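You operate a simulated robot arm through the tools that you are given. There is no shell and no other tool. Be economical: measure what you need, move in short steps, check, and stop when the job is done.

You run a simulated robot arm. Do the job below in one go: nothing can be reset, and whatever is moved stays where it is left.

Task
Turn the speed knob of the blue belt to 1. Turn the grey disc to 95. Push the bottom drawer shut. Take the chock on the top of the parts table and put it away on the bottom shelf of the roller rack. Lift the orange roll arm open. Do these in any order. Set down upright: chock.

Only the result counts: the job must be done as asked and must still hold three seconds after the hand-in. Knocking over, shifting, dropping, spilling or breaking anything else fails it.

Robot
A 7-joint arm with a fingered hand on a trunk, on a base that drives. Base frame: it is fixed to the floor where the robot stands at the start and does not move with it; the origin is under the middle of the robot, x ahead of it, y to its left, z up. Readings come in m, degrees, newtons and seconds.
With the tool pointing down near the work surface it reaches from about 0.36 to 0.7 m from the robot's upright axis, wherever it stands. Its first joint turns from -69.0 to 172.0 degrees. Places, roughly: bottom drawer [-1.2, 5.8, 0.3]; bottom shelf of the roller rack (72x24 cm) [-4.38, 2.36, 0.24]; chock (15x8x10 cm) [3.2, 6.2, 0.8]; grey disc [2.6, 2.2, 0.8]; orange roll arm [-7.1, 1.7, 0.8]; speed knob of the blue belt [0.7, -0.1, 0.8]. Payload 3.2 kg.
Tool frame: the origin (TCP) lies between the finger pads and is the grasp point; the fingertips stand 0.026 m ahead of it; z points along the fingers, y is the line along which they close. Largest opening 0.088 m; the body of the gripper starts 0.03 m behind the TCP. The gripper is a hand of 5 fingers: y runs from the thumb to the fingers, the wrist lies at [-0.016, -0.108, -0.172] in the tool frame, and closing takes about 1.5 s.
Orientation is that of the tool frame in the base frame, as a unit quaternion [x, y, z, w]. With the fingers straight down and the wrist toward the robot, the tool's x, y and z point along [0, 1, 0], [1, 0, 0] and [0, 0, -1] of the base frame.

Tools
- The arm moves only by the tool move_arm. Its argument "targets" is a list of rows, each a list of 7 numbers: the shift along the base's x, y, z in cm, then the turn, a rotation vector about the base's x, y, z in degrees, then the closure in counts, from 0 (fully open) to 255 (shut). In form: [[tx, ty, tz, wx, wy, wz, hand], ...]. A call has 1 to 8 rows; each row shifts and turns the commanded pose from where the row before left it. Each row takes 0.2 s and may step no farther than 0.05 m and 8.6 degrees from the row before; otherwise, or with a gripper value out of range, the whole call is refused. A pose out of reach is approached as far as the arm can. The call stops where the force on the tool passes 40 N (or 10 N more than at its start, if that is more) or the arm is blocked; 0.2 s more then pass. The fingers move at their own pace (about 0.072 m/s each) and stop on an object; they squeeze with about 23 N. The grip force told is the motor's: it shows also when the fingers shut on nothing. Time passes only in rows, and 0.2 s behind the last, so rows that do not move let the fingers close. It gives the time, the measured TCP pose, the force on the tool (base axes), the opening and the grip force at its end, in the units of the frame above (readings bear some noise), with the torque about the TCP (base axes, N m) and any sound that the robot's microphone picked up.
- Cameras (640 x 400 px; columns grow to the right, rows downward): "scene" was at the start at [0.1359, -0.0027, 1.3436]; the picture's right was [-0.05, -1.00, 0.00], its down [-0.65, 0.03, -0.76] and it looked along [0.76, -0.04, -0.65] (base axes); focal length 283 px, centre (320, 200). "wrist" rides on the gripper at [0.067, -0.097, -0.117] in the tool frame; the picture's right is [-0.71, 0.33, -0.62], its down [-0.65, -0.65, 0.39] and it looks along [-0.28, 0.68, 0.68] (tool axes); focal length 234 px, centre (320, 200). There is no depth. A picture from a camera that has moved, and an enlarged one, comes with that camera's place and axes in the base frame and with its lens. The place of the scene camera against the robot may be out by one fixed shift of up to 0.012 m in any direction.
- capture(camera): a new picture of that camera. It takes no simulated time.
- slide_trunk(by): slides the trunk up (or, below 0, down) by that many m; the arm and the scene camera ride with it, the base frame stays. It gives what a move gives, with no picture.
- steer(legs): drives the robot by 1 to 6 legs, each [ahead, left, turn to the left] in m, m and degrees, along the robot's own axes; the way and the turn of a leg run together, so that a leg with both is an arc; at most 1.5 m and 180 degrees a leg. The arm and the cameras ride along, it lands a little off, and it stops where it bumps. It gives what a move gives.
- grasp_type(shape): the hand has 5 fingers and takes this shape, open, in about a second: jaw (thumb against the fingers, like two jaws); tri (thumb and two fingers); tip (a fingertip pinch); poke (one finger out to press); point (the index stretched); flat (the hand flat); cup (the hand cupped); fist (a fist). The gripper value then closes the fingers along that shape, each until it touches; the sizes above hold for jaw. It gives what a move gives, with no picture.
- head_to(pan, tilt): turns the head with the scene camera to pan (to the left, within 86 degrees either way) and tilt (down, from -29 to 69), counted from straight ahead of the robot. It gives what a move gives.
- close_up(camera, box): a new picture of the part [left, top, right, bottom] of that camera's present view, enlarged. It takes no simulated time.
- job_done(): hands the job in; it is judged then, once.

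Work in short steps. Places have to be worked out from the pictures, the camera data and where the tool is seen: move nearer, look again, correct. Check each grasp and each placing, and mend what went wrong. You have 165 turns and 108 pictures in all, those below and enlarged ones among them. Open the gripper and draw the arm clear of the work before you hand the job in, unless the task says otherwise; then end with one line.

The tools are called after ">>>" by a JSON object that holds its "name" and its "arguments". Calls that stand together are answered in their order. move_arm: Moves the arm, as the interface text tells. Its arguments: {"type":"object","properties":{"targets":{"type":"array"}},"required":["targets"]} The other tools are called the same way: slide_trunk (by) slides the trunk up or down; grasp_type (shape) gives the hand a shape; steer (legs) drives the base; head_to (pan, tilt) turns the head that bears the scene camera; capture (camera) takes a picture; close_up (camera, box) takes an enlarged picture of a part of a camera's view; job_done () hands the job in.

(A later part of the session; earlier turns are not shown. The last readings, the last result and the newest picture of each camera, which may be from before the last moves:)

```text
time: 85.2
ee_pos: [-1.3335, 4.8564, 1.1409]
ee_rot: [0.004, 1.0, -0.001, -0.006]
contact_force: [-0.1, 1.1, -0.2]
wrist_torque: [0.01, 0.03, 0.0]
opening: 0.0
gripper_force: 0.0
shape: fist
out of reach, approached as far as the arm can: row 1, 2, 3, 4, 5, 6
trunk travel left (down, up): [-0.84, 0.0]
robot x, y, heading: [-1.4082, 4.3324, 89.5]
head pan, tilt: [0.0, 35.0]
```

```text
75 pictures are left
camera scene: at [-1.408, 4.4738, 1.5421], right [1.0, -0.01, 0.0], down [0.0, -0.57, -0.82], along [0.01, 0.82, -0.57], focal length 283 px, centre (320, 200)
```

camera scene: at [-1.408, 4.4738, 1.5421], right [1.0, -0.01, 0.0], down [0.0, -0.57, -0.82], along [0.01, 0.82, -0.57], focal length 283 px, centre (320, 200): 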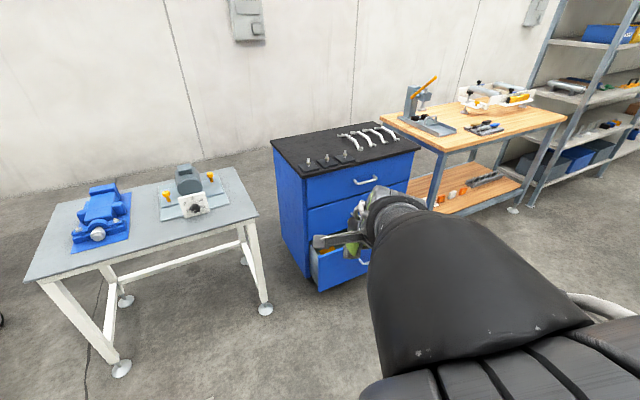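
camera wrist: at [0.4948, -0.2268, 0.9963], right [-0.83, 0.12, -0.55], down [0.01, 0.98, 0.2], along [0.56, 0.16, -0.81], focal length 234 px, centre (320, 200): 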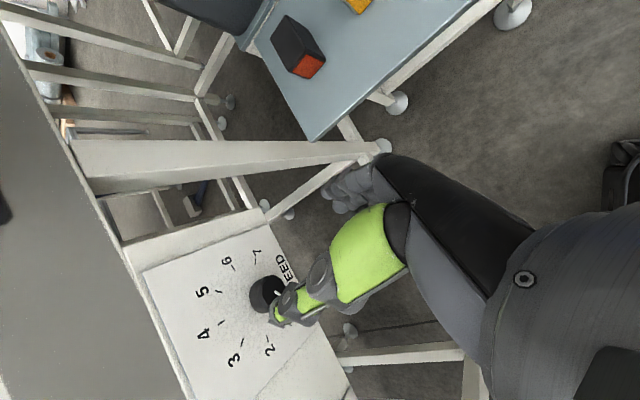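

Trunk steps are limited to 0.4 m, so I lower it in two steps and pull the hand in.

>>> {"name": "slide_trunk", "arguments": {"by": -0.4}}

>>> {"name": "slide_trunk", "arguments": {"by": -0.1}}

>>> {"name": "move_arm", "arguments": {"targets": [[-2, -2, -4, 0, 0, 0, 0], [-2, -2, -4, 0, 0, 0, 0], [-2, -3, -4, 0, 0, 0, 0], [-1, -3, -4, 0, 0, 0, 0], [0, -2, -4, 0, 0, 0, 0], [0, 0, -4, 0, 0, 0, 0]]}}

>>> {"name": "capture", "arguments": {"camera": "scene"}}

```text
time: 89.1
ee_pos: [-1.3345, 4.8561, 0.7418]
ee_rot: [0.002, 1.0, -0.001, -0.008]
contact_force: [-0.2, -0.3, -0.6]
wrist_torque: [-0.05, -0.03, -0.04]
opening: 0.0
gripper_force: 0.1
shape: fist
trunk travel left (down, up): [-0.44, 0.4]
robot x, y, heading: [-1.4069, 4.3341, 89.5]
head pan, tilt: [0.0, 35.0]
```

```text
time: 90.4
ee_pos: [-1.3349, 4.8564, 0.6414]
ee_rot: [0.002, 1.0, -0.001, -0.007]
contact_force: [-0.5, -0.1, 0.9]
wrist_torque: [0.01, -0.02, 0.02]
opening: 0.0
gripper_force: 0.0
shape: fist
trunk travel left (down, up): [-0.34, 0.5]
robot x, y, heading: [-1.4088, 4.3346, 89.5]
head pan, tilt: [0.0, 35.0]
```

```text
refused: row 3 steps farther than a row can; nothing moved
```

```text
74 pictures are left
camera scene: at [-1.4069, 4.4736, 1.0421], right [1.0, -0.01, 0.0], down [0.0, -0.57, -0.82], along [0.01, 0.82, -0.57], focal length 283 px, centre (320, 200)
```

scene: 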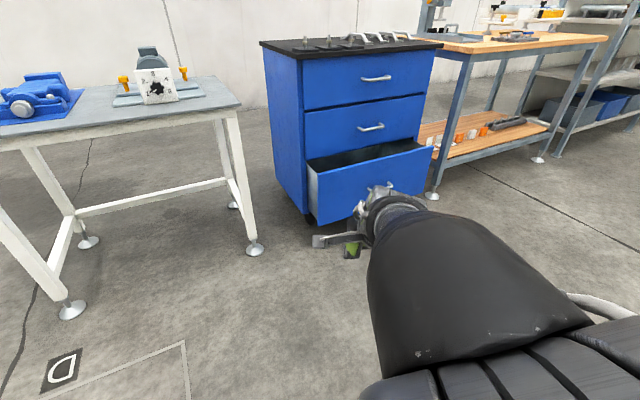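

The drawer front runs from (-1.40, 5.54) to (-0.83, 5.78), z 0.15–0.45. I pull the hand in and down with smaller rows.

>>> {"name": "move_arm", "arguments": {"targets": [[-1, -2, -4, 0, 0, 0, 0], [-1, -2, -4, 0, 0, 0, 0], [-1, -2, -4, 0, 0, 0, 0], [-1, -2, -4, 0, 0, 0, 0], [0, -2, -4, 0, 0, 0, 0], [0, -2, -4, 0, 0, 0, 0]]}}

>>> {"name": "steer", "arguments": {"legs": [[0.72, -0.54, 0], [0, 0, 24]]}}

>>> {"name": "head_to", "arguments": {"pan": 0, "tilt": 50}}

>>> {"name": "capture", "arguments": {"camera": "scene"}}

```text
time: 91.8
ee_pos: [-1.3769, 4.7377, 0.3989]
ee_rot: [0.001, 1.0, 0.0, -0.001]
contact_force: [1.3, -0.6, -0.8]
wrist_torque: [0.0, -0.04, -0.05]
opening: 0.0002
gripper_force: 0.0
shape: fist
trunk travel left (down, up): [-0.34, 0.5]
robot x, y, heading: [-1.4109, 4.3334, 89.4]
head pan, tilt: [0.0, 35.0]
```

```text
time: 97.8
ee_pos: [-0.9984, 5.4385, 0.3994]
ee_rot: [-0.201, 0.98, -0.001, 0.0]
contact_force: [-0.4, 0.2, -0.4]
wrist_torque: [0.01, -0.02, -0.02]
opening: 0.0001
gripper_force: 0.2
shape: fist
trunk travel left (down, up): [-0.34, 0.5]
robot x, y, heading: [-0.872, 5.051, 112.6]
head pan, tilt: [0.0, 35.0]
```

```text
time: 98.6
ee_pos: [-0.999, 5.4377, 0.399]
ee_rot: [-0.201, 0.98, -0.001, -0.001]
contact_force: [1.0, 0.4, 0.0]
wrist_torque: [-0.02, -0.01, 0.03]
opening: 0.0001
gripper_force: 0.0
shape: fist
trunk travel left (down, up): [-0.34, 0.5]
robot x, y, heading: [-0.8675, 5.052, 112.8]
head pan, tilt: [0.0, 50.0]
```

```text
73 pictures are left
camera scene: at [-0.917, 5.1724, 1.0204], right [0.92, 0.39, 0.0], down [0.3, -0.71, -0.64], along [-0.25, 0.59, -0.77], focal length 283 px, centre (320, 200)
```

scene: 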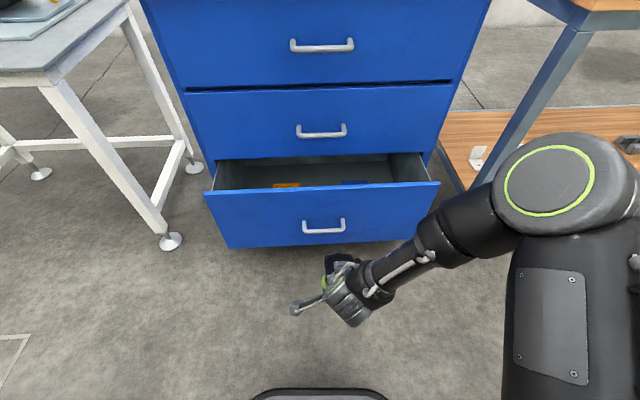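

The robot is square to the drawer. I shift the fist 12 cm right to clear the handle, lower a little, then advance.

>>> {"name": "move_arm", "arguments": {"targets": [[3.7, 1.6, -2, 0, 0, 0, 0], [3.7, 1.6, -2, 0, 0, 0, 0], [3.7, 1.6, -2, 0, 0, 0, 0], [-1.2, 2.75, 0, 0, 0, 0, 0], [-1.2, 2.75, 0, 0, 0, 0, 0], [-1.2, 2.75, 0, 0, 0, 0, 0], [-1.2, 2.75, 0, 0, 0, 0, 0], [-1.2, 2.75, 0, 0, 0, 0, 0]]}}

>>> {"name": "capture", "arguments": {"camera": "scene"}}

```text
time: 100.4
ee_pos: [-0.9746, 5.6138, 0.3526]
ee_rot: [-0.201, 0.98, -0.001, -0.001]
contact_force: [0.2, 0.1, 0.3]
wrist_torque: [0.01, -0.02, -0.01]
opening: 0.0002
gripper_force: 0.1
shape: fist
out of reach, approached as far as the arm can: row 3
trunk travel left (down, up): [-0.34, 0.5]
robot x, y, heading: [-0.8695, 5.0515, 112.9]
head pan, tilt: [0.0, 50.0]
```

```text
72 pictures are left
camera scene: at [-0.917, 5.1724, 1.0203], right [0.92, 0.39, 0.0], down [0.3, -0.71, -0.64], along [-0.25, 0.59, -0.77], focal length 283 px, centre (320, 200)
```

scene: 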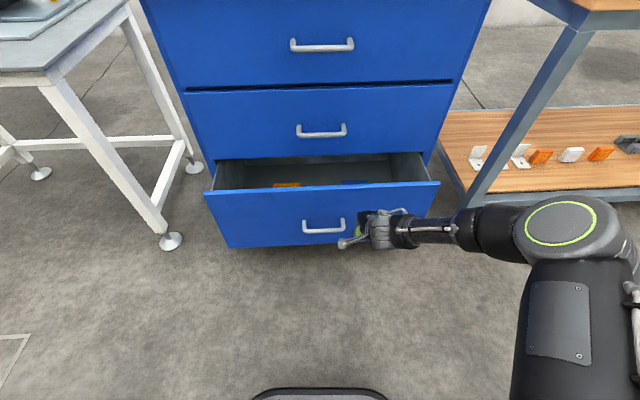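

The fist is right at the drawer front beside the handle. I push on.

>>> {"name": "move_arm", "arguments": {"targets": [[-1.2, 2.75, 0, 0, 0, 0, 0], [-1.2, 2.75, 0, 0, 0, 0, 0], [-1.2, 2.75, 0, 0, 0, 0, 0], [-1.2, 2.75, 0, 0, 0, 0, 0], [-1.2, 2.75, 0, 0, 0, 0, 0], [-1.2, 2.75, 0, 0, 0, 0, 0]]}}

>>> {"name": "capture", "arguments": {"camera": "scene"}}

```text
time: 101.8
ee_pos: [-1.0327, 5.739, 0.353]
ee_rot: [-0.202, 0.979, -0.002, -0.002]
contact_force: [-0.3, 0.7, 0.9]
wrist_torque: [-0.02, 0.02, 0.01]
opening: 0.0001
gripper_force: 0.1
shape: fist
out of reach, approached as far as the arm can: row 5, 6
trunk travel left (down, up): [-0.34, 0.5]
robot x, y, heading: [-0.8681, 5.0565, 113.0]
head pan, tilt: [0.0, 50.0]
```

```text
71 pictures are left
camera scene: at [-0.9171, 5.1725, 1.0203], right [0.92, 0.39, 0.0], down [0.3, -0.71, -0.64], along [-0.25, 0.59, -0.77], focal length 283 px, centre (320, 200)
```

scene: 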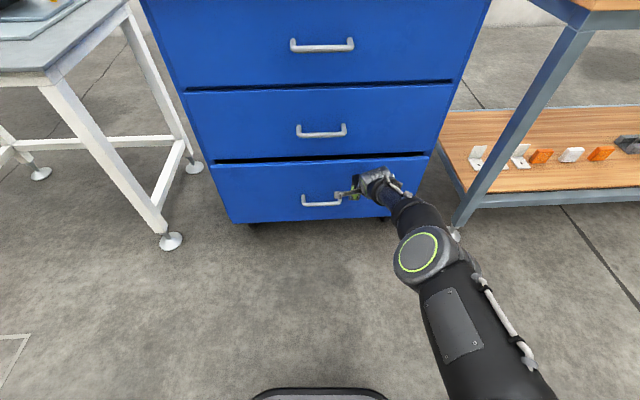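

The drawer is nearly shut but the arm is at its limit. I back the hand off, drive 12 cm closer and push again.

>>> {"name": "move_arm", "arguments": {"targets": [[1.6, -3.7, 0, 0, 0, 0, 0], [1.6, -3.7, 0, 0, 0, 0, 0], [1.6, -3.7, 0, 0, 0, 0, 0], [1.6, -3.7, 0, 0, 0, 0, 0]]}}

>>> {"name": "steer", "arguments": {"legs": [[0.12, 0, 0]]}}

>>> {"name": "move_arm", "arguments": {"targets": [[-1.2, 2.75, 0, 0, 0, 0, 0], [-1.2, 2.75, 0, 0, 0, 0, 0], [-1.2, 2.75, 0, 0, 0, 0, 0], [-0.8, 1.83, 0, 0, 0, 0, 0], [-0.8, 1.83, 0, 0, 0, 0, 0], [-0.8, 1.83, 0, 0, 0, 0, 0], [-0.8, 1.83, 0, 0, 0, 0, 0]]}}

>>> {"name": "capture", "arguments": {"camera": "scene"}}

```text
time: 102.8
ee_pos: [-0.9687, 5.5919, 0.3548]
ee_rot: [-0.2, 0.98, 0.001, -0.001]
contact_force: [-0.9, -0.3, -0.2]
wrist_torque: [0.0, -0.02, 0.0]
opening: 0.0
gripper_force: 0.1
shape: fist
trunk travel left (down, up): [-0.34, 0.5]
robot x, y, heading: [-0.8732, 5.0505, 113.1]
head pan, tilt: [0.0, 50.0]
```

```text
time: 104.0
ee_pos: [-1.0151, 5.7009, 0.3539]
ee_rot: [-0.201, 0.98, -0.001, 0.0]
contact_force: [0.3, 0.0, 0.1]
wrist_torque: [-0.02, -0.02, -0.02]
opening: 0.0
gripper_force: 0.0
shape: fist
trunk travel left (down, up): [-0.34, 0.5]
robot x, y, heading: [-0.9189, 5.1664, 112.8]
head pan, tilt: [0.0, 50.0]
```

```text
time: 104.9
ee_pos: [-1.0494, 5.782, 0.3447]
ee_rot: [-0.199, 0.98, -0.015, 0.003]
contact_force: [4.0, -6.5, -0.3]
wrist_torque: [0.32, 0.18, -0.09]
opening: 0.0
gripper_force: 0.2
shape: fist
trunk travel left (down, up): [-0.34, 0.5]
robot x, y, heading: [-0.9152, 5.1626, 112.5]
head pan, tilt: [0.0, 50.0]
stopped in row 4: the force on the tool passed its limit at 60 N (the readings are from after the stop); the commanded pose is now the measured one
```

```text
70 pictures are left
camera scene: at [-0.9637, 5.2833, 1.0203], right [0.92, 0.39, 0.0], down [0.3, -0.71, -0.64], along [-0.25, 0.59, -0.77], focal length 283 px, centre (320, 200)
```

scene: 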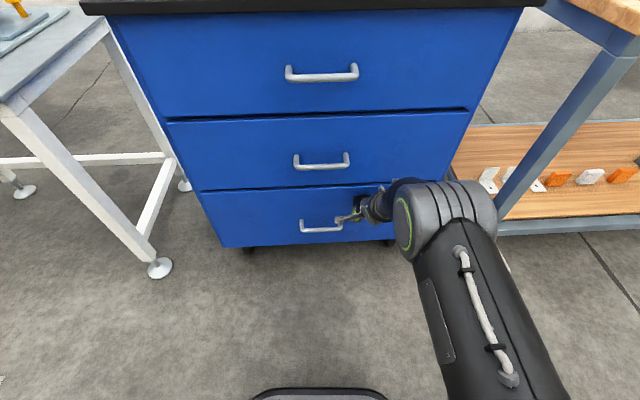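

The push ended hard at 60 N and the gaps now match, so the drawer is shut. I retract, back off and check it.

>>> {"name": "move_arm", "arguments": {"targets": [[1.6, -3.7, 0, 0, 0, 0, 0], [1.6, -3.7, 0, 0, 0, 0, 0], [1.6, -3.7, 0, 0, 0, 0, 0], [1.6, -3.7, 0, 0, 0, 0, 0], [1.6, -3.7, 0, 0, 0, 0, 0]]}}

>>> {"name": "steer", "arguments": {"legs": [[-0.7, 0, 0]]}}

>>> {"name": "slide_trunk", "arguments": {"by": 0.4}}

>>> {"name": "head_to", "arguments": {"pan": 0, "tilt": 25}}

>>> {"name": "capture", "arguments": {"camera": "scene"}}

>>> {"name": "head_to", "arguments": {"pan": -86, "tilt": 15}}

>>> {"name": "capture", "arguments": {"camera": "scene"}}

```text
time: 106.1
ee_pos: [-0.9696, 5.5947, 0.3455]
ee_rot: [-0.2, 0.98, -0.011, 0.003]
contact_force: [0.3, 0.3, -0.6]
wrist_torque: [0.03, -0.03, 0.02]
opening: 0.0001
gripper_force: 0.1
shape: fist
trunk travel left (down, up): [-0.34, 0.5]
robot x, y, heading: [-0.9177, 5.1659, 112.9]
head pan, tilt: [0.0, 50.0]
```

```text
time: 110.0
ee_pos: [-0.6961, 4.9479, 0.3453]
ee_rot: [-0.197, 0.98, -0.013, 0.003]
contact_force: [0.0, -0.8, 0.7]
wrist_torque: [0.02, 0.0, -0.01]
opening: 0.0
gripper_force: 0.1
shape: fist
trunk travel left (down, up): [-0.34, 0.5]
robot x, y, heading: [-0.6473, 4.5199, 112.6]
head pan, tilt: [0.0, 50.0]
```

```text
time: 113.8
ee_pos: [-0.6971, 4.9491, 0.7442]
ee_rot: [-0.197, 0.98, -0.013, 0.003]
contact_force: [0.7, -0.3, 0.5]
wrist_torque: [0.04, 0.04, -0.02]
opening: 0.0
gripper_force: 0.0
shape: fist
trunk travel left (down, up): [-0.74, 0.1]
robot x, y, heading: [-0.6448, 4.5144, 112.6]
head pan, tilt: [0.0, 50.0]
```

```text
time: 114.7
ee_pos: [-0.6962, 4.9487, 0.7445]
ee_rot: [-0.197, 0.98, -0.013, 0.003]
contact_force: [0.8, 1.5, 0.6]
wrist_torque: [0.0, 0.0, 0.03]
opening: 0.0
gripper_force: 0.1
shape: fist
trunk travel left (down, up): [-0.74, 0.1]
robot x, y, heading: [-0.6464, 4.5174, 112.6]
head pan, tilt: [0.0, 25.0]
```

```text
69 pictures are left
camera scene: at [-0.6986, 4.6495, 1.4578], right [0.92, 0.38, 0.0], down [0.16, -0.39, -0.91], along [-0.35, 0.84, -0.42], focal length 283 px, centre (320, 200)
```

scene: 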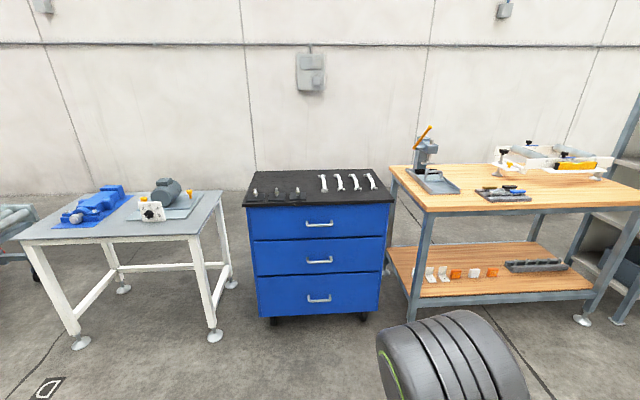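

```text
time: 116.3
ee_pos: [-0.6961, 4.9487, 0.7446]
ee_rot: [-0.197, 0.98, -0.014, 0.004]
contact_force: [-0.5, 0.7, 0.2]
wrist_torque: [0.01, -0.01, 0.01]
opening: 0.0002
gripper_force: 0.1
shape: fist
trunk travel left (down, up): [-0.74, 0.1]
robot x, y, heading: [-0.647, 4.5206, 112.6]
head pan, tilt: [-85.9, 15.0]
```

```text
68 pictures are left
camera scene: at [-0.5799, 4.6061, 1.4741], right [0.45, -0.89, 0.0], down [-0.23, -0.12, -0.97], along [0.86, 0.43, -0.26], focal length 283 px, centre (320, 200)
```

scene: 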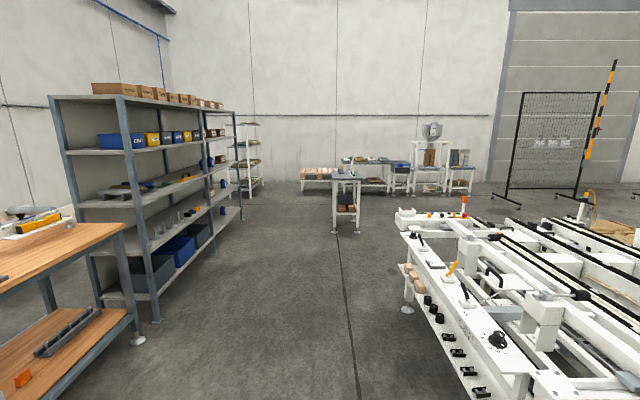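

The drawer is shut and the aisle to the parts table is open. I move a bit off the machine, turn along the aisle and drive up toward the table.

>>> {"name": "steer", "arguments": {"legs": [[0.35, 0, 0], [0, 0, -88], [1.4, 0, 0], [1.2, 0, 0]]}}

>>> {"name": "capture", "arguments": {"camera": "scene"}}

>>> {"name": "head_to", "arguments": {"pan": 0, "tilt": 20}}

>>> {"name": "capture", "arguments": {"camera": "scene"}}

```text
time: 134.7
ee_pos: [2.0644, 5.8887, 0.7443]
ee_rot: [0.554, 0.832, -0.011, -0.006]
contact_force: [-0.2, 0.1, -0.3]
wrist_torque: [-0.01, 0.0, 0.03]
opening: 0.0
gripper_force: 0.1
shape: fist
trunk travel left (down, up): [-0.74, 0.1]
robot x, y, heading: [1.6323, 5.8375, 22.3]
head pan, tilt: [-85.9, 15.0]
```

```text
67 pictures are left
camera scene: at [1.7213, 5.7746, 1.4741], right [-0.89, -0.45, 0.0], down [-0.12, 0.23, -0.97], along [0.43, -0.86, -0.26], focal length 283 px, centre (320, 200)
```

scene: 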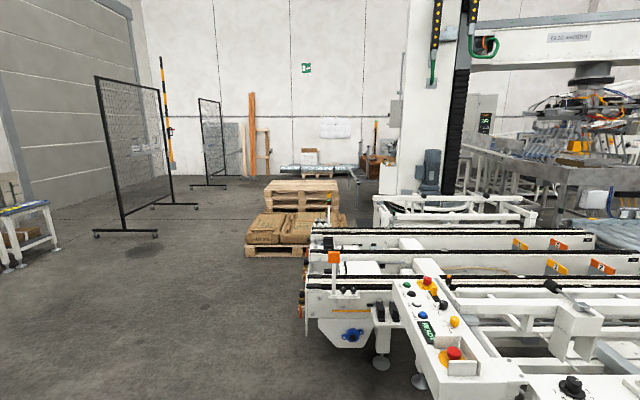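

```text
time: 136.3
ee_pos: [2.0631, 5.8877, 0.7444]
ee_rot: [0.553, 0.833, -0.011, -0.007]
contact_force: [0.4, -0.8, -0.9]
wrist_torque: [-0.02, -0.03, 0.03]
opening: 0.0
gripper_force: 0.1
shape: fist
trunk travel left (down, up): [-0.74, 0.1]
robot x, y, heading: [1.6316, 5.8389, 22.7]
head pan, tilt: [0.0, 20.0]
```

```text
66 pictures are left
camera scene: at [1.7654, 5.8937, 1.4659], right [0.38, -0.92, 0.0], down [-0.32, -0.13, -0.94], along [0.87, 0.36, -0.34], focal length 283 px, centre (320, 200)
```

scene: 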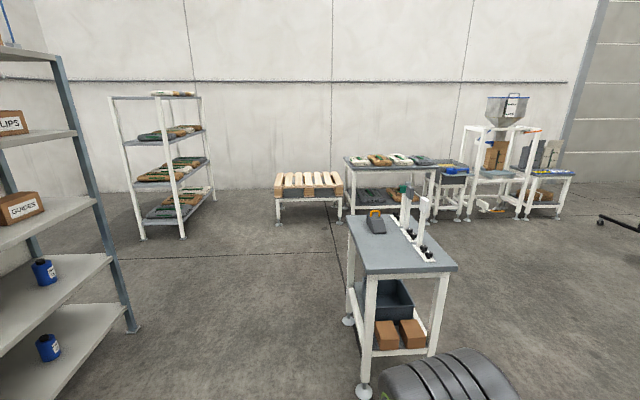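

The disc lies beyond the machine's end, down its right side. I turn right so the arm faces the travel direction, then strafe left into the lane between machine end and parts table and look.

>>> {"name": "steer", "arguments": {"legs": [[0, 0, -88], [0, 0.65, 0], [0.9, 0, 0]]}}

>>> {"name": "capture", "arguments": {"camera": "scene"}}

```text
time: 148.0
ee_pos: [2.6599, 4.8558, 0.7451]
ee_rot: [0.977, 0.211, -0.003, -0.013]
contact_force: [-0.5, -0.1, 0.0]
wrist_torque: [0.02, -0.03, 0.02]
opening: 0.0
gripper_force: 0.1
shape: fist
trunk travel left (down, up): [-0.74, 0.1]
robot x, y, heading: [2.6002, 5.2836, -65.6]
head pan, tilt: [0.0, 20.0]
```

```text
65 pictures are left
camera scene: at [2.6572, 5.1574, 1.4659], right [-0.91, -0.41, 0.0], down [-0.14, 0.31, -0.94], along [0.38, -0.86, -0.34], focal length 283 px, centre (320, 200)
```

scene: 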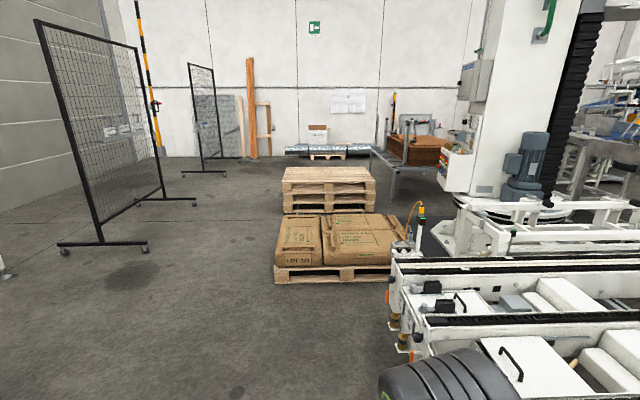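

The disc should appear near pixel (450, 171), at the box on the column. I zoom in there.

>>> {"name": "close_up", "arguments": {"camera": "scene", "box": [360, 100, 520, 200]}}

```text
4.00 times, centred on (440, 150) of scene
camera zoom: at [2.6572, 5.1574, 1.4659], right [-0.91, -0.41, 0.0], down [-0.14, 0.31, -0.94], along [0.38, -0.86, -0.34], focal length 1133 px, centre (-160, 400)
```

zoom: 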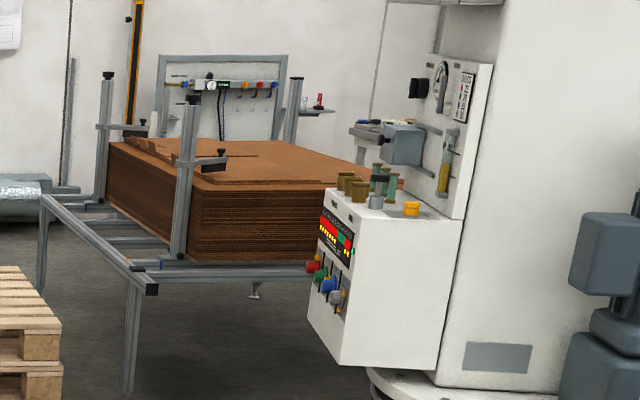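

The control box on the column faces the far side, so I need to go around the sack pallet. I drive into the open floor left of the pallets and look.

>>> {"name": "steer", "arguments": {"legs": [[1.2, 0.5, 0], [1.1, 0.5, 0]]}}

>>> {"name": "head_to", "arguments": {"pan": -30, "tilt": 20}}

>>> {"name": "capture", "arguments": {"camera": "scene"}}

```text
time: 160.1
ee_pos: [4.4654, 3.1657, 0.7448]
ee_rot: [0.98, 0.198, -0.003, -0.013]
contact_force: [0.0, 0.0, -0.9]
wrist_torque: [0.02, 0.01, -0.02]
opening: 0.0
gripper_force: 0.0
shape: fist
trunk travel left (down, up): [-0.74, 0.1]
robot x, y, heading: [4.4164, 3.6009, -67.5]
head pan, tilt: [0.0, 20.0]
```

```text
time: 161.1
ee_pos: [4.4653, 3.1667, 0.7456]
ee_rot: [0.98, 0.198, -0.004, -0.013]
contact_force: [-0.4, 0.8, -0.5]
wrist_torque: [0.01, -0.01, 0.01]
opening: 0.0
gripper_force: 0.0
shape: fist
trunk travel left (down, up): [-0.74, 0.1]
robot x, y, heading: [4.4129, 3.5955, -67.3]
head pan, tilt: [-30.0, 20.0]
```

```text
63 pictures are left
camera scene: at [4.4229, 3.4608, 1.4659], right [-0.99, 0.13, 0.0], down [0.04, 0.34, -0.94], along [-0.12, -0.93, -0.34], focal length 283 px, centre (320, 200)
```

scene: 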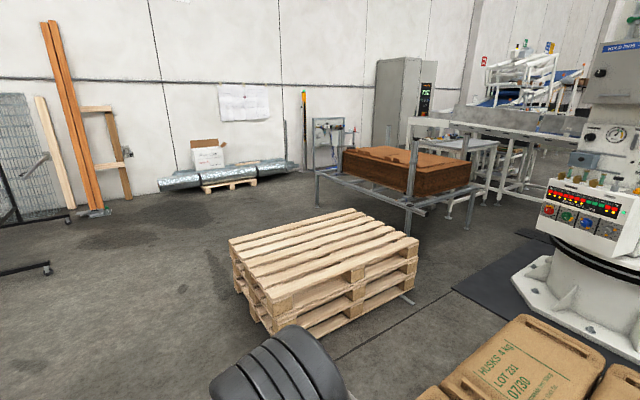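

The grey disc is the rightmost knob on the low panel of the column box, at about (2.7, 2.25), facing this way. A lane about 0.7 m wide runs to it between the sack pallet and the empty pallets, so I line up with it and look down it.

>>> {"name": "steer", "arguments": {"legs": [[0.93, -0.05, 0], [0, 0, -88]]}}

>>> {"name": "head_to", "arguments": {"pan": 0, "tilt": 35}}

>>> {"name": "capture", "arguments": {"camera": "scene"}}

```text
time: 169.9
ee_pos: [4.3078, 2.6574, 0.7441]
ee_rot: [0.834, -0.551, 0.007, -0.012]
contact_force: [0.2, -0.3, -0.5]
wrist_torque: [0.03, -0.01, -0.02]
opening: 0.0001
gripper_force: 0.0
shape: fist
trunk travel left (down, up): [-0.74, 0.1]
robot x, y, heading: [4.7398, 2.7102, -157.4]
head pan, tilt: [-30.0, 20.0]
```

```text
time: 170.8
ee_pos: [4.3076, 2.6596, 0.7436]
ee_rot: [0.834, -0.552, 0.006, -0.012]
contact_force: [0.5, 0.2, -0.6]
wrist_torque: [0.01, -0.01, -0.03]
opening: 0.0003
gripper_force: 0.1
shape: fist
trunk travel left (down, up): [-0.74, 0.1]
robot x, y, heading: [4.7406, 2.7112, -157.1]
head pan, tilt: [0.0, 35.0]
```

```text
62 pictures are left
camera scene: at [4.6133, 2.6594, 1.4421], right [-0.38, 0.92, 0.0], down [0.53, 0.22, -0.82], along [-0.76, -0.32, -0.57], focal length 283 px, centre (320, 200)
```

scene: 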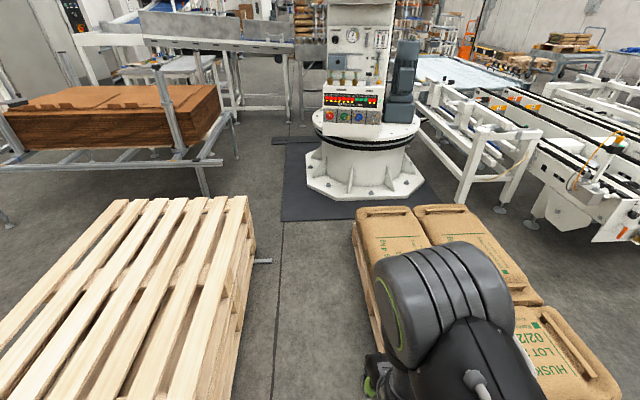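

The lane is centred at v≈0.48–0.5 and I'm at v≈0.50, with about 0.7 m width. I align and advance 0.75 m, then recheck.

>>> {"name": "steer", "arguments": {"legs": [[0, 0, 1.6], [0.75, 0, 0]]}}

>>> {"name": "capture", "arguments": {"camera": "scene"}}

>>> {"name": "close_up", "arguments": {"camera": "scene", "box": [280, 40, 440, 140]}}

```text
time: 175.3
ee_pos: [3.6232, 2.3404, 0.7452]
ee_rot: [0.84, -0.543, 0.007, -0.012]
contact_force: [-0.7, -0.2, -0.4]
wrist_torque: [0.03, 0.02, 0.04]
opening: 0.0001
gripper_force: 0.1
shape: fist
trunk travel left (down, up): [-0.74, 0.1]
robot x, y, heading: [4.0519, 2.4042, -155.8]
head pan, tilt: [0.0, 35.0]
```

```text
61 pictures are left
camera scene: at [3.9295, 2.3486, 1.442], right [-0.41, 0.91, 0.0], down [0.52, 0.23, -0.82], along [-0.75, -0.33, -0.57], focal length 283 px, centre (320, 200)
```

scene: 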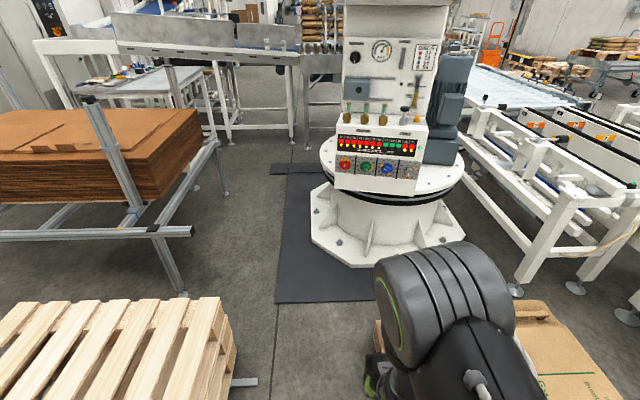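

```text
4.00 times, centred on (360, 90) of scene
camera zoom: at [3.9295, 2.3486, 1.442], right [-0.41, 0.91, 0.0], down [0.52, 0.23, -0.82], along [-0.75, -0.33, -0.57], focal length 1133 px, centre (160, 640)
```

zoom: 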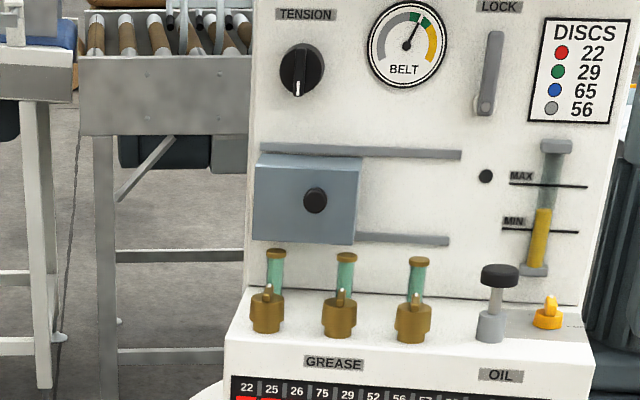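

>>> {"name": "close_up", "arguments": {"camera": "scene", "box": [325, 125, 435, 195]}}

```text
5.71 times, centred on (380, 160) of scene
camera zoom: at [3.9295, 2.3486, 1.442], right [-0.41, 0.91, 0.0], down [0.52, 0.23, -0.82], along [-0.75, -0.33, -0.57], focal length 1619 px, centre (-23, 429)
```

zoom: 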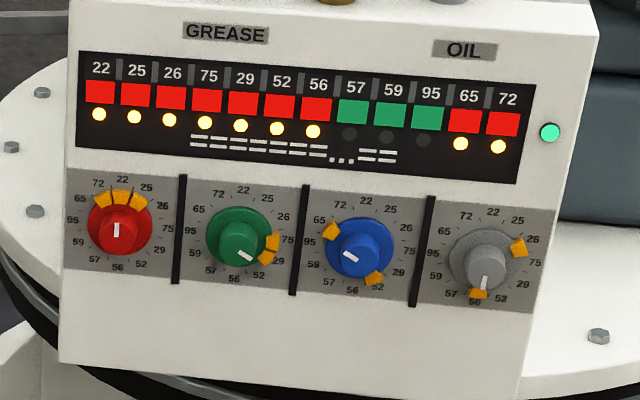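

The grey disc's white mark points at 56 (bottom); 95 is at the left, so it needs 90° clockwise. Before going in, I turn to heading 180°, open the hand to jaw and raise it in free space.

>>> {"name": "steer", "arguments": {"legs": [[0, 0, -24.2]]}}

>>> {"name": "move_arm", "arguments": {"targets": [[-1.5, 1, 4.5, 0, 0, 0, 0], [-1.5, 1, 4.5, 0, 0, 0, 0], [-1.5, 1, 4.5, 0, 0, 0, 0], [-1.5, 1, 4.5, 0, 0, 0, 0], [-1.5, 1, 4.5, 0, 0, 0, 0], [-1.5, 1, 4.5, 0, 0, 0, 0], [-1.5, 1, 4.5, 0, 0, 0, 0]]}}

>>> {"name": "grasp_type", "arguments": {"shape": "jaw"}}

```text
time: 176.9
ee_pos: [3.636, 2.523, 0.7447]
ee_rot: [0.708, -0.706, 0.008, -0.01]
contact_force: [-0.1, 0.2, -0.1]
wrist_torque: [0.03, -0.03, 0.03]
opening: 0.0
gripper_force: 0.1
shape: fist
trunk travel left (down, up): [-0.74, 0.1]
robot x, y, heading: [4.0542, 2.403, 180.2]
head pan, tilt: [0.0, 35.0]
```

```text
time: 178.5
ee_pos: [3.5284, 2.5934, 1.059]
ee_rot: [0.709, -0.705, 0.009, -0.01]
contact_force: [0.0, -0.4, 0.8]
wrist_torque: [0.0, -0.06, -0.01]
opening: 0.0
gripper_force: 0.1
shape: fist
trunk travel left (down, up): [-0.74, 0.1]
robot x, y, heading: [4.0499, 2.4052, 179.8]
head pan, tilt: [0.0, 35.0]
```

```text
time: 179.4
ee_pos: [3.5278, 2.5924, 1.0579]
ee_rot: [0.708, -0.706, 0.009, -0.01]
contact_force: [0.2, -0.3, 0.0]
wrist_torque: [0.04, -0.03, 0.03]
opening: 0.0877
gripper_force: 0.1
shape: jaw
trunk travel left (down, up): [-0.74, 0.1]
robot x, y, heading: [4.0518, 2.4024, 180.1]
head pan, tilt: [0.0, 35.0]
```

Now I turn the hand to point at the panel, using the same sequence as before rotated for this heading.

>>> {"name": "move_arm", "arguments": {"targets": [[0, 0, 0, 4.9, 4.9, 4.9, 0], [0, 0, 0, 4.9, 4.9, 4.9, 0], [0, 0, 0, 4.9, 4.9, 4.9, 0], [0, 0, 0, 4.9, 4.9, 4.9, 0], [0, 0, 0, 4.9, 4.9, 4.9, 0], [0, 0, 0, 4.9, 4.9, 4.9, 0], [0, 0, 0, 4.9, 4.9, 4.9, 0], [0, 0, 0, 4.9, 4.9, 4.9, 0]]}}

>>> {"name": "move_arm", "arguments": {"targets": [[0, 0, 0, 4.9, 4.9, 4.9, 0], [0, 0, 0, 4.9, 4.9, 4.9, 0], [0, 0, 0, 4.9, 4.9, 4.9, 0], [0, 0, 0, 4.9, 4.9, 4.9, 0], [0, 0, 0, 4.9, 4.9, 4.9, 0], [0, 0, 0, 4.9, 4.9, 4.9, 0], [0, 0, 0, 0, 0, 8.2, 0], [0, 0, 0, 0, 0, 8.2, 0]]}}

>>> {"name": "move_arm", "arguments": {"targets": [[0, 0, 0, 0, 0, 8.2, 0]]}}

>>> {"name": "slide_trunk", "arguments": {"by": -0.2}}

>>> {"name": "capture", "arguments": {"camera": "scene"}}

```text
time: 181.2
ee_pos: [3.5172, 2.6072, 1.0917]
ee_rot: [0.819, -0.364, -0.443, -0.007]
contact_force: [-0.4, -0.2, 0.0]
wrist_torque: [0.01, 0.01, -0.02]
opening: 0.088
gripper_force: 0.0
shape: jaw
out of reach, approached as far as the arm can: row 8
trunk travel left (down, up): [-0.74, 0.1]
robot x, y, heading: [4.0566, 2.402, 179.8]
head pan, tilt: [0.0, 35.0]
```

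```text
time: 183.0
ee_pos: [3.4496, 2.674, 1.2192]
ee_rot: [0.708, 0.084, -0.695, 0.091]
contact_force: [-0.7, -0.4, -0.4]
wrist_torque: [0.02, 0.06, 0.0]
opening: 0.0881
gripper_force: 0.0
shape: jaw
out of reach, approached as far as the arm can: row 1, 2, 3, 4, 6, 7
trunk travel left (down, up): [-0.74, 0.1]
robot x, y, heading: [4.0558, 2.404, 180.1]
head pan, tilt: [0.0, 35.0]
```

```text
time: 183.4
ee_pos: [3.4453, 2.6752, 1.2193]
ee_rot: [0.698, 0.135, -0.689, 0.141]
contact_force: [-0.1, 0.1, -0.9]
wrist_torque: [-0.02, -0.03, -0.02]
opening: 0.0881
gripper_force: 0.1
shape: jaw
out of reach, approached as far as the arm can: row 1
trunk travel left (down, up): [-0.74, 0.1]
robot x, y, heading: [4.0514, 2.4018, 180.0]
head pan, tilt: [0.0, 35.0]
```

```text
time: 185.6
ee_pos: [3.4441, 2.6717, 1.0203]
ee_rot: [0.698, 0.135, -0.69, 0.14]
contact_force: [-0.5, -0.2, 0.1]
wrist_torque: [0.03, -0.01, -0.01]
opening: 0.0882
gripper_force: 0.0
shape: jaw
trunk travel left (down, up): [-0.54, 0.3]
robot x, y, heading: [4.0538, 2.403, 180.0]
head pan, tilt: [0.0, 35.0]
```

```text
58 pictures are left
camera scene: at [3.9178, 2.4052, 1.2421], right [0.0, 1.0, 0.0], down [0.57, 0.0, -0.82], along [-0.82, 0.0, -0.57], focal length 283 px, centre (320, 200)
```

scene: 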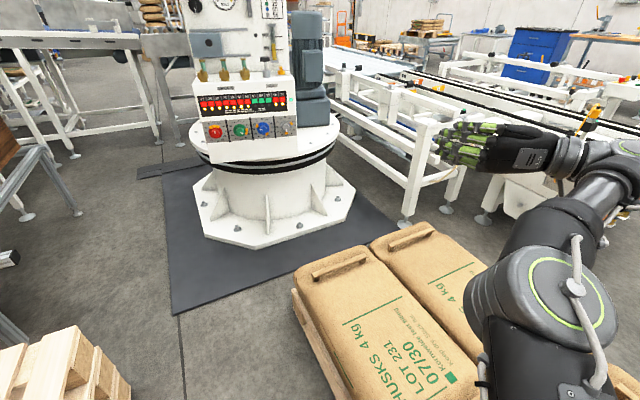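

The hand points correctly. The hub triangulates to about (2.69, 2.26, 0.785). I drive most of the way in, keeping the hand back from the panel.

>>> {"name": "steer", "arguments": {"legs": [[0.57, 0.245, 0]]}}

>>> {"name": "capture", "arguments": {"camera": "wrist"}}

>>> {"name": "head_to", "arguments": {"pan": 10, "tilt": 45}}

>>> {"name": "capture", "arguments": {"camera": "scene"}}

```text
time: 188.8
ee_pos: [2.9118, 2.4484, 1.0206]
ee_rot: [0.698, 0.135, -0.689, 0.14]
contact_force: [0.4, 0.5, 0.0]
wrist_torque: [0.02, -0.01, 0.0]
opening: 0.0879
gripper_force: 0.0
shape: jaw
trunk travel left (down, up): [-0.54, 0.3]
robot x, y, heading: [3.5201, 2.1834, -180.1]
head pan, tilt: [0.0, 35.0]
stopped in leg 1: the robot was blocked; the commanded pose is now the measured one
```

```text
57 pictures are left
camera wrist: at [2.9841, 2.5833, 0.9545], right [0.69, -0.06, 0.72], down [-0.62, 0.46, 0.64], along [-0.37, -0.89, 0.28], focal length 234 px, centre (320, 200)
```

wrist: 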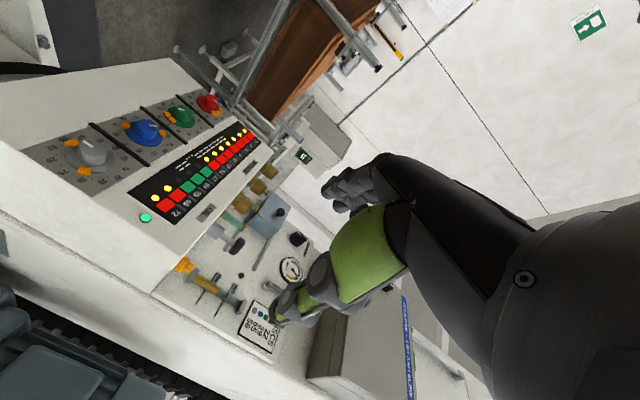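

```text
time: 189.5
ee_pos: [2.9123, 2.4486, 1.0208]
ee_rot: [0.698, 0.136, -0.689, 0.14]
contact_force: [0.1, 0.8, -0.3]
wrist_torque: [0.01, 0.02, 0.03]
opening: 0.0878
gripper_force: 0.0
shape: jaw
trunk travel left (down, up): [-0.54, 0.3]
robot x, y, heading: [3.524, 2.1807, -179.8]
head pan, tilt: [10.0, 45.0]
```

```text
56 pictures are left
camera scene: at [3.3945, 2.1688, 1.2273], right [-0.17, 0.98, 0.0], down [0.7, 0.12, -0.71], along [-0.7, -0.12, -0.71], focal length 283 px, centre (320, 200)
```

scene: 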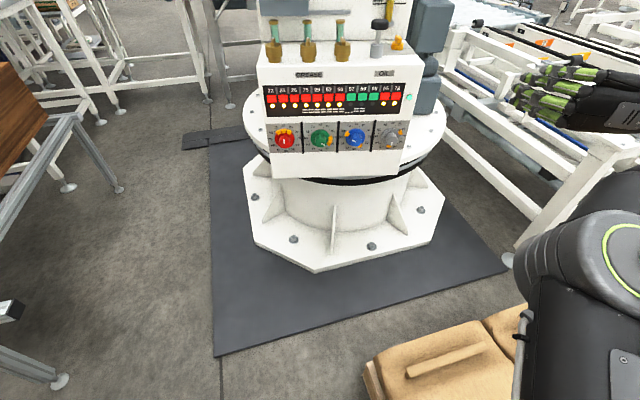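

The base bumped just short, since being askew makes it wider in the lane. I back off slightly, realign with the lane, and advance again.

>>> {"name": "steer", "arguments": {"legs": [[-0.1, -0.045, 0], [0, 0, 24.4]]}}

>>> {"name": "head_to", "arguments": {"pan": 0, "tilt": 65}}

>>> {"name": "capture", "arguments": {"camera": "scene"}}

```text
time: 191.9
ee_pos: [2.9583, 2.2173, 1.0206]
ee_rot: [0.653, 0.281, -0.644, 0.283]
contact_force: [0.3, 0.4, -0.4]
wrist_torque: [0.01, 0.01, 0.01]
opening: 0.088
gripper_force: 0.1
shape: jaw
trunk travel left (down, up): [-0.54, 0.3]
robot x, y, heading: [3.6273, 2.2229, -155.5]
head pan, tilt: [10.0, 45.0]
```

```text
time: 192.8
ee_pos: [2.9585, 2.2164, 1.0208]
ee_rot: [0.652, 0.281, -0.644, 0.284]
contact_force: [-0.1, 0.2, 0.0]
wrist_torque: [0.02, 0.01, -0.01]
opening: 0.0879
gripper_force: 0.0
shape: jaw
trunk travel left (down, up): [-0.54, 0.3]
robot x, y, heading: [3.6259, 2.2266, -155.6]
head pan, tilt: [0.0, 65.0]
```

```text
55 pictures are left
camera scene: at [3.5254, 2.1822, 1.2023], right [-0.42, 0.91, 0.0], down [0.82, 0.38, -0.42], along [-0.39, -0.18, -0.91], focal length 283 px, centre (320, 200)
```

scene: 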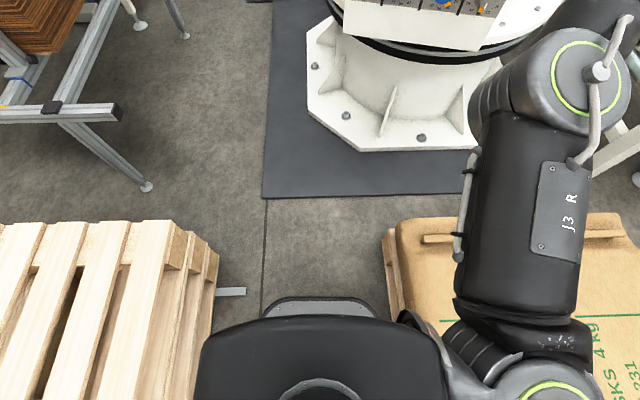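

I'm aligned, with both sides just clear. Before advancing I yaw the tool back to face the panel and draw the hand back and down in line with the hub.

>>> {"name": "move_arm", "arguments": {"targets": [[2.1, 3.3, 0, 0, 0, -8.1, 0], [2.1, 3.3, 0, 0, 0, -8.1, 0], [2.1, 3.3, -1, 0, 0, -8.1, 0], [2.1, 3.3, -2, 0, 0, 0, 0], [2.1, 3.3, -3, 0, 0, 0, 0], [2.1, 3.3, -3, 0, 0, 0, 0], [2.1, 3.3, -3, 0, 0, 0, 0]]}}

>>> {"name": "head_to", "arguments": {"pan": -20, "tilt": 40}}

>>> {"name": "capture", "arguments": {"camera": "scene"}}

```text
time: 194.4
ee_pos: [2.9523, 2.3844, 1.0125]
ee_rot: [0.702, 0.136, -0.684, 0.144]
contact_force: [0.6, -0.3, -0.1]
wrist_torque: [-0.02, 0.0, 0.01]
opening: 0.088
gripper_force: 0.2
shape: jaw
out of reach, approached as far as the arm can: row 1, 2, 3, 4, 5, 6, 7
trunk travel left (down, up): [-0.54, 0.3]
robot x, y, heading: [3.6227, 2.2256, -155.5]
head pan, tilt: [0.0, 65.0]
```

```text
time: 195.3
ee_pos: [2.9517, 2.3833, 1.0137]
ee_rot: [0.703, 0.136, -0.683, 0.144]
contact_force: [-0.2, -0.4, 1.0]
wrist_torque: [-0.01, -0.02, 0.02]
opening: 0.088
gripper_force: 0.0
shape: jaw
trunk travel left (down, up): [-0.54, 0.3]
robot x, y, heading: [3.6236, 2.2287, -155.3]
head pan, tilt: [-20.0, 40.0]
```

```text
54 pictures are left
camera scene: at [3.496, 2.2007, 1.2344], right [-0.08, 1.0, 0.0], down [0.64, 0.05, -0.77], along [-0.76, -0.06, -0.64], focal length 283 px, centre (320, 200)
```

scene: 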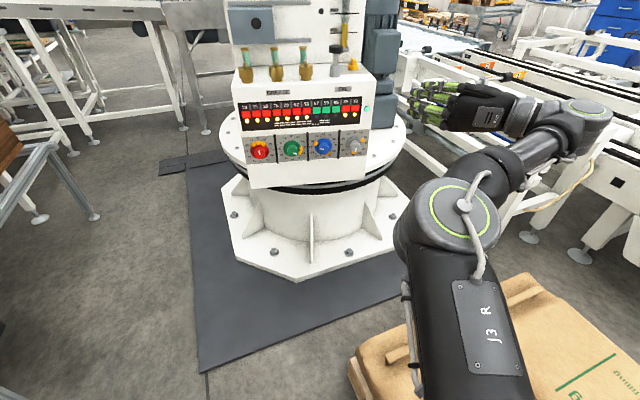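

The TCP is now exactly in line with the hub, 0.29 m out and too high. I lower the trunk to hub height, then drive forward along the lane so the hand approaches straight.

>>> {"name": "slide_trunk", "arguments": {"by": -0.22}}

>>> {"name": "steer", "arguments": {"legs": [[0.15, 0.015, 0]]}}

>>> {"name": "capture", "arguments": {"camera": "wrist"}}

>>> {"name": "capture", "arguments": {"camera": "scene"}}

```text
time: 197.6
ee_pos: [2.9533, 2.384, 0.7947]
ee_rot: [0.703, 0.137, -0.683, 0.144]
contact_force: [0.0, -0.9, -0.3]
wrist_torque: [0.0, 0.01, 0.03]
opening: 0.088
gripper_force: 0.0
shape: jaw
trunk travel left (down, up): [-0.32, 0.52]
robot x, y, heading: [3.6268, 2.225, -155.7]
head pan, tilt: [-20.0, 40.0]
```

```text
time: 199.0
ee_pos: [2.8189, 2.3048, 0.7945]
ee_rot: [0.703, 0.136, -0.683, 0.145]
contact_force: [0.1, 0.6, 0.7]
wrist_torque: [-0.01, 0.01, -0.02]
opening: 0.0878
gripper_force: 0.1
shape: jaw
trunk travel left (down, up): [-0.32, 0.52]
robot x, y, heading: [3.4907, 2.1487, -155.4]
head pan, tilt: [-20.0, 40.0]
```

```text
53 pictures are left
camera wrist: at [2.8912, 2.4411, 0.7288], right [0.68, -0.06, 0.73], down [-0.63, 0.45, 0.63], along [-0.37, -0.89, 0.27], focal length 234 px, centre (320, 200)
```

wrist: 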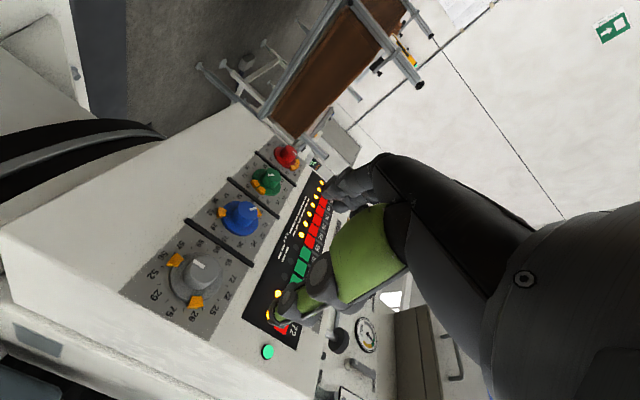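

```text
52 pictures are left
camera scene: at [3.3631, 2.1234, 1.0145], right [-0.08, 1.0, 0.0], down [0.64, 0.05, -0.77], along [-0.76, -0.06, -0.64], focal length 283 px, centre (320, 200)
```

scene: 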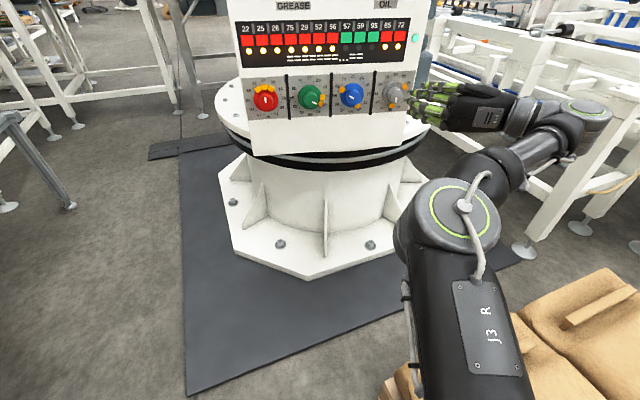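

Hub face is at about (2.668, 2.257, 0.755), sticking about 4 cm out of a near-vertical plate. To turn it 90° clockwise I pre-roll the hand counter-clockwise so the fingers are below (thumb on top) and align height and side.

>>> {"name": "move_arm", "arguments": {"targets": [[-0.4, 0.9, -2, 7.64, 3.49, 0, 0], [-0.4, 0.8, -2, 7.64, 3.49, 0, 0], [0, 0, 0, 7.64, 3.49, 0, 0], [0, 0, 0, 7.64, 3.49, 0, 0], [0, 0, 0, 7.64, 3.49, 0, 0], [0, 0, 0, 7.64, 3.49, 0, 0], [0, 0, 0, 7.64, 3.49, 0, 0], [0, 0, 0, 7.64, 3.49, 0, 0]]}}

>>> {"name": "move_arm", "arguments": {"targets": [[0, 0, 0, 7.64, 3.49, 0, 0], [0, 0, 0, 7.64, 3.49, 0, 0], [0, 0, 0, 5.5, 2.5, 0, 0]]}}

>>> {"name": "capture", "arguments": {"camera": "wrist"}}

```text
time: 200.8
ee_pos: [2.9214, 2.2032, 1.0355]
ee_rot: [-0.551, -0.448, 0.671, 0.214]
contact_force: [0.4, -0.9, 0.9]
wrist_torque: [0.01, -0.01, -0.01]
opening: 0.0877
gripper_force: 0.0
shape: jaw
out of reach, approached as far as the arm can: row 1, 2, 3, 4, 5, 6, 7, 8
trunk travel left (down, up): [-0.32, 0.52]
robot x, y, heading: [3.4863, 2.1496, -155.6]
head pan, tilt: [-20.0, 40.0]
```

```text
time: 201.6
ee_pos: [3.0322, 2.11, 1.1005]
ee_rot: [-0.461, -0.54, 0.617, 0.339]
contact_force: [-0.4, 0.5, -0.3]
wrist_torque: [-0.02, -0.03, 0.02]
opening: 0.0879
gripper_force: 0.1
shape: jaw
out of reach, approached as far as the arm can: row 1, 2, 3
trunk travel left (down, up): [-0.32, 0.52]
robot x, y, heading: [3.4932, 2.1455, -155.4]
head pan, tilt: [-20.0, 40.0]
```

```text
51 pictures are left
camera wrist: at [3.1114, 2.2311, 1.183], right [0.85, -0.49, -0.18], down [-0.19, -0.61, 0.77], along [-0.48, -0.62, -0.62], focal length 234 px, centre (320, 200)
```

wrist: 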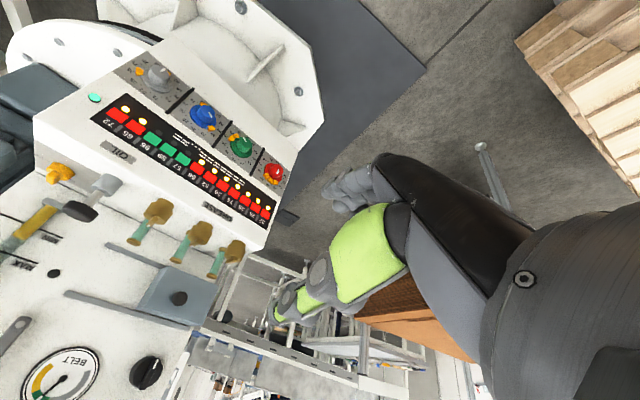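

The IK wandered, but the hand is now correctly oriented (thumb up, facing the panel) in a higher spot. From here I go down and across toward the pre-grasp point in steps.

>>> {"name": "move_arm", "arguments": {"targets": [[0, 0.5, -4.8, 0, 0, 0, 0], [0, 0.5, -4.8, 0, 0, 0, 0], [-1.5, 2, -4, 0, 0, 0, 0], [-1.5, 2, -4, 0, 0, 0, 0], [-2, 3, -3, 0, 0, 0, 0], [-2, 3, -3, 0, 0, 0, 0], [-3, 3, -2, 0, 0, 0, 0], [-3, 3, -2, 0, 0, 0, 0]]}}

>>> {"name": "capture", "arguments": {"camera": "scene"}}

```text
time: 203.4
ee_pos: [3.0359, 2.1154, 1.103]
ee_rot: [-0.459, -0.54, 0.618, 0.34]
contact_force: [-0.4, -0.4, -0.1]
wrist_torque: [-0.01, 0.02, 0.03]
opening: 0.0879
gripper_force: 0.0
shape: jaw
out of reach, approached as far as the arm can: row 1, 2, 3, 4, 5, 6, 7, 8
trunk travel left (down, up): [-0.32, 0.52]
robot x, y, heading: [3.4922, 2.147, -155.2]
head pan, tilt: [-20.0, 40.0]
```

```text
50 pictures are left
camera scene: at [3.3637, 2.1238, 1.0146], right [-0.08, 1.0, 0.0], down [0.64, 0.05, -0.77], along [-0.76, -0.06, -0.64], focal length 283 px, centre (320, 200)
```

scene: 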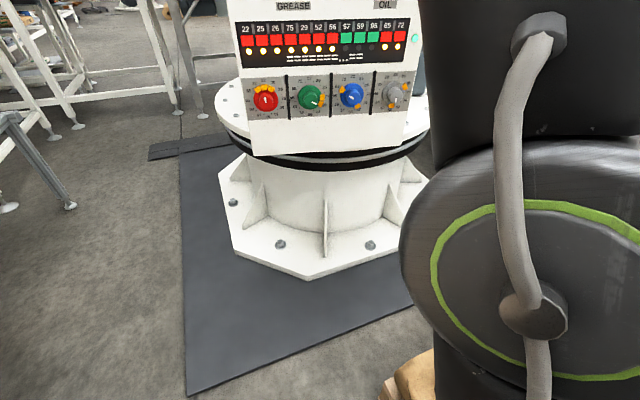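

The arm is at joint limits in that fold. I undo the roll, and raise the trunk by 0.1 so the geometry matches the one that worked on the belt knob.

>>> {"name": "move_arm", "arguments": {"targets": [[0, 0, 0, -7.64, -3.49, 0, 0], [0, 0, 0, -7.64, -3.49, 0, 0], [0, 0, 0, -7.64, -3.49, 0, 0], [0, 0, 0, -7.64, -3.49, 0, 0], [0, 0, 0, -7.64, -3.49, 0, 0], [0, 0, 0, -7.64, -3.49, 0, 0], [0, 0, 0, -7.64, -3.49, 0, 0], [0, 0, 0, -7.64, -3.49, 0, 0]]}}

>>> {"name": "move_arm", "arguments": {"targets": [[0, 0, 0, -7.64, -3.49, 0, 0], [0, 0, 0, -7.64, -3.49, 0, 0], [0, 0, 0, -5.5, -2.5, 0, 0]]}}

>>> {"name": "slide_trunk", "arguments": {"by": 0.1}}

>>> {"name": "capture", "arguments": {"camera": "scene"}}

```text
time: 205.2
ee_pos: [3.0366, 2.1161, 1.1015]
ee_rot: [0.69, 0.216, -0.688, 0.063]
contact_force: [-0.3, 0.0, 0.1]
wrist_torque: [-0.01, -0.01, -0.03]
opening: 0.0881
gripper_force: 0.0
shape: jaw
trunk travel left (down, up): [-0.32, 0.52]
robot x, y, heading: [3.4946, 2.1488, -155.6]
head pan, tilt: [-20.0, 40.0]
```

```text
time: 206.0
ee_pos: [3.0275, 2.1216, 1.1095]
ee_rot: [0.722, 0.085, -0.656, 0.204]
contact_force: [-0.3, -0.4, -0.2]
wrist_torque: [0.01, -0.01, -0.04]
opening: 0.0879
gripper_force: 0.1
shape: jaw
out of reach, approached as far as the arm can: row 2, 3
trunk travel left (down, up): [-0.32, 0.52]
robot x, y, heading: [3.4952, 2.1476, -155.3]
head pan, tilt: [-20.0, 40.0]
```

```text
time: 207.3
ee_pos: [3.0284, 2.1212, 1.2095]
ee_rot: [0.722, 0.086, -0.656, 0.203]
contact_force: [0.1, 0.3, 0.3]
wrist_torque: [0.03, 0.03, -0.02]
opening: 0.0881
gripper_force: 0.0
shape: jaw
trunk travel left (down, up): [-0.42, 0.42]
robot x, y, heading: [3.4906, 2.1489, -155.2]
head pan, tilt: [-20.0, 40.0]
```

```text
49 pictures are left
camera scene: at [3.3633, 2.1235, 1.1145], right [-0.08, 1.0, 0.0], down [0.64, 0.05, -0.77], along [-0.76, -0.06, -0.64], focal length 283 px, centre (320, 200)
```

scene: 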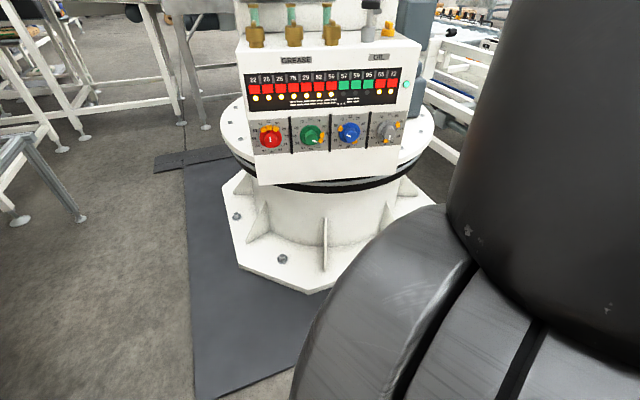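

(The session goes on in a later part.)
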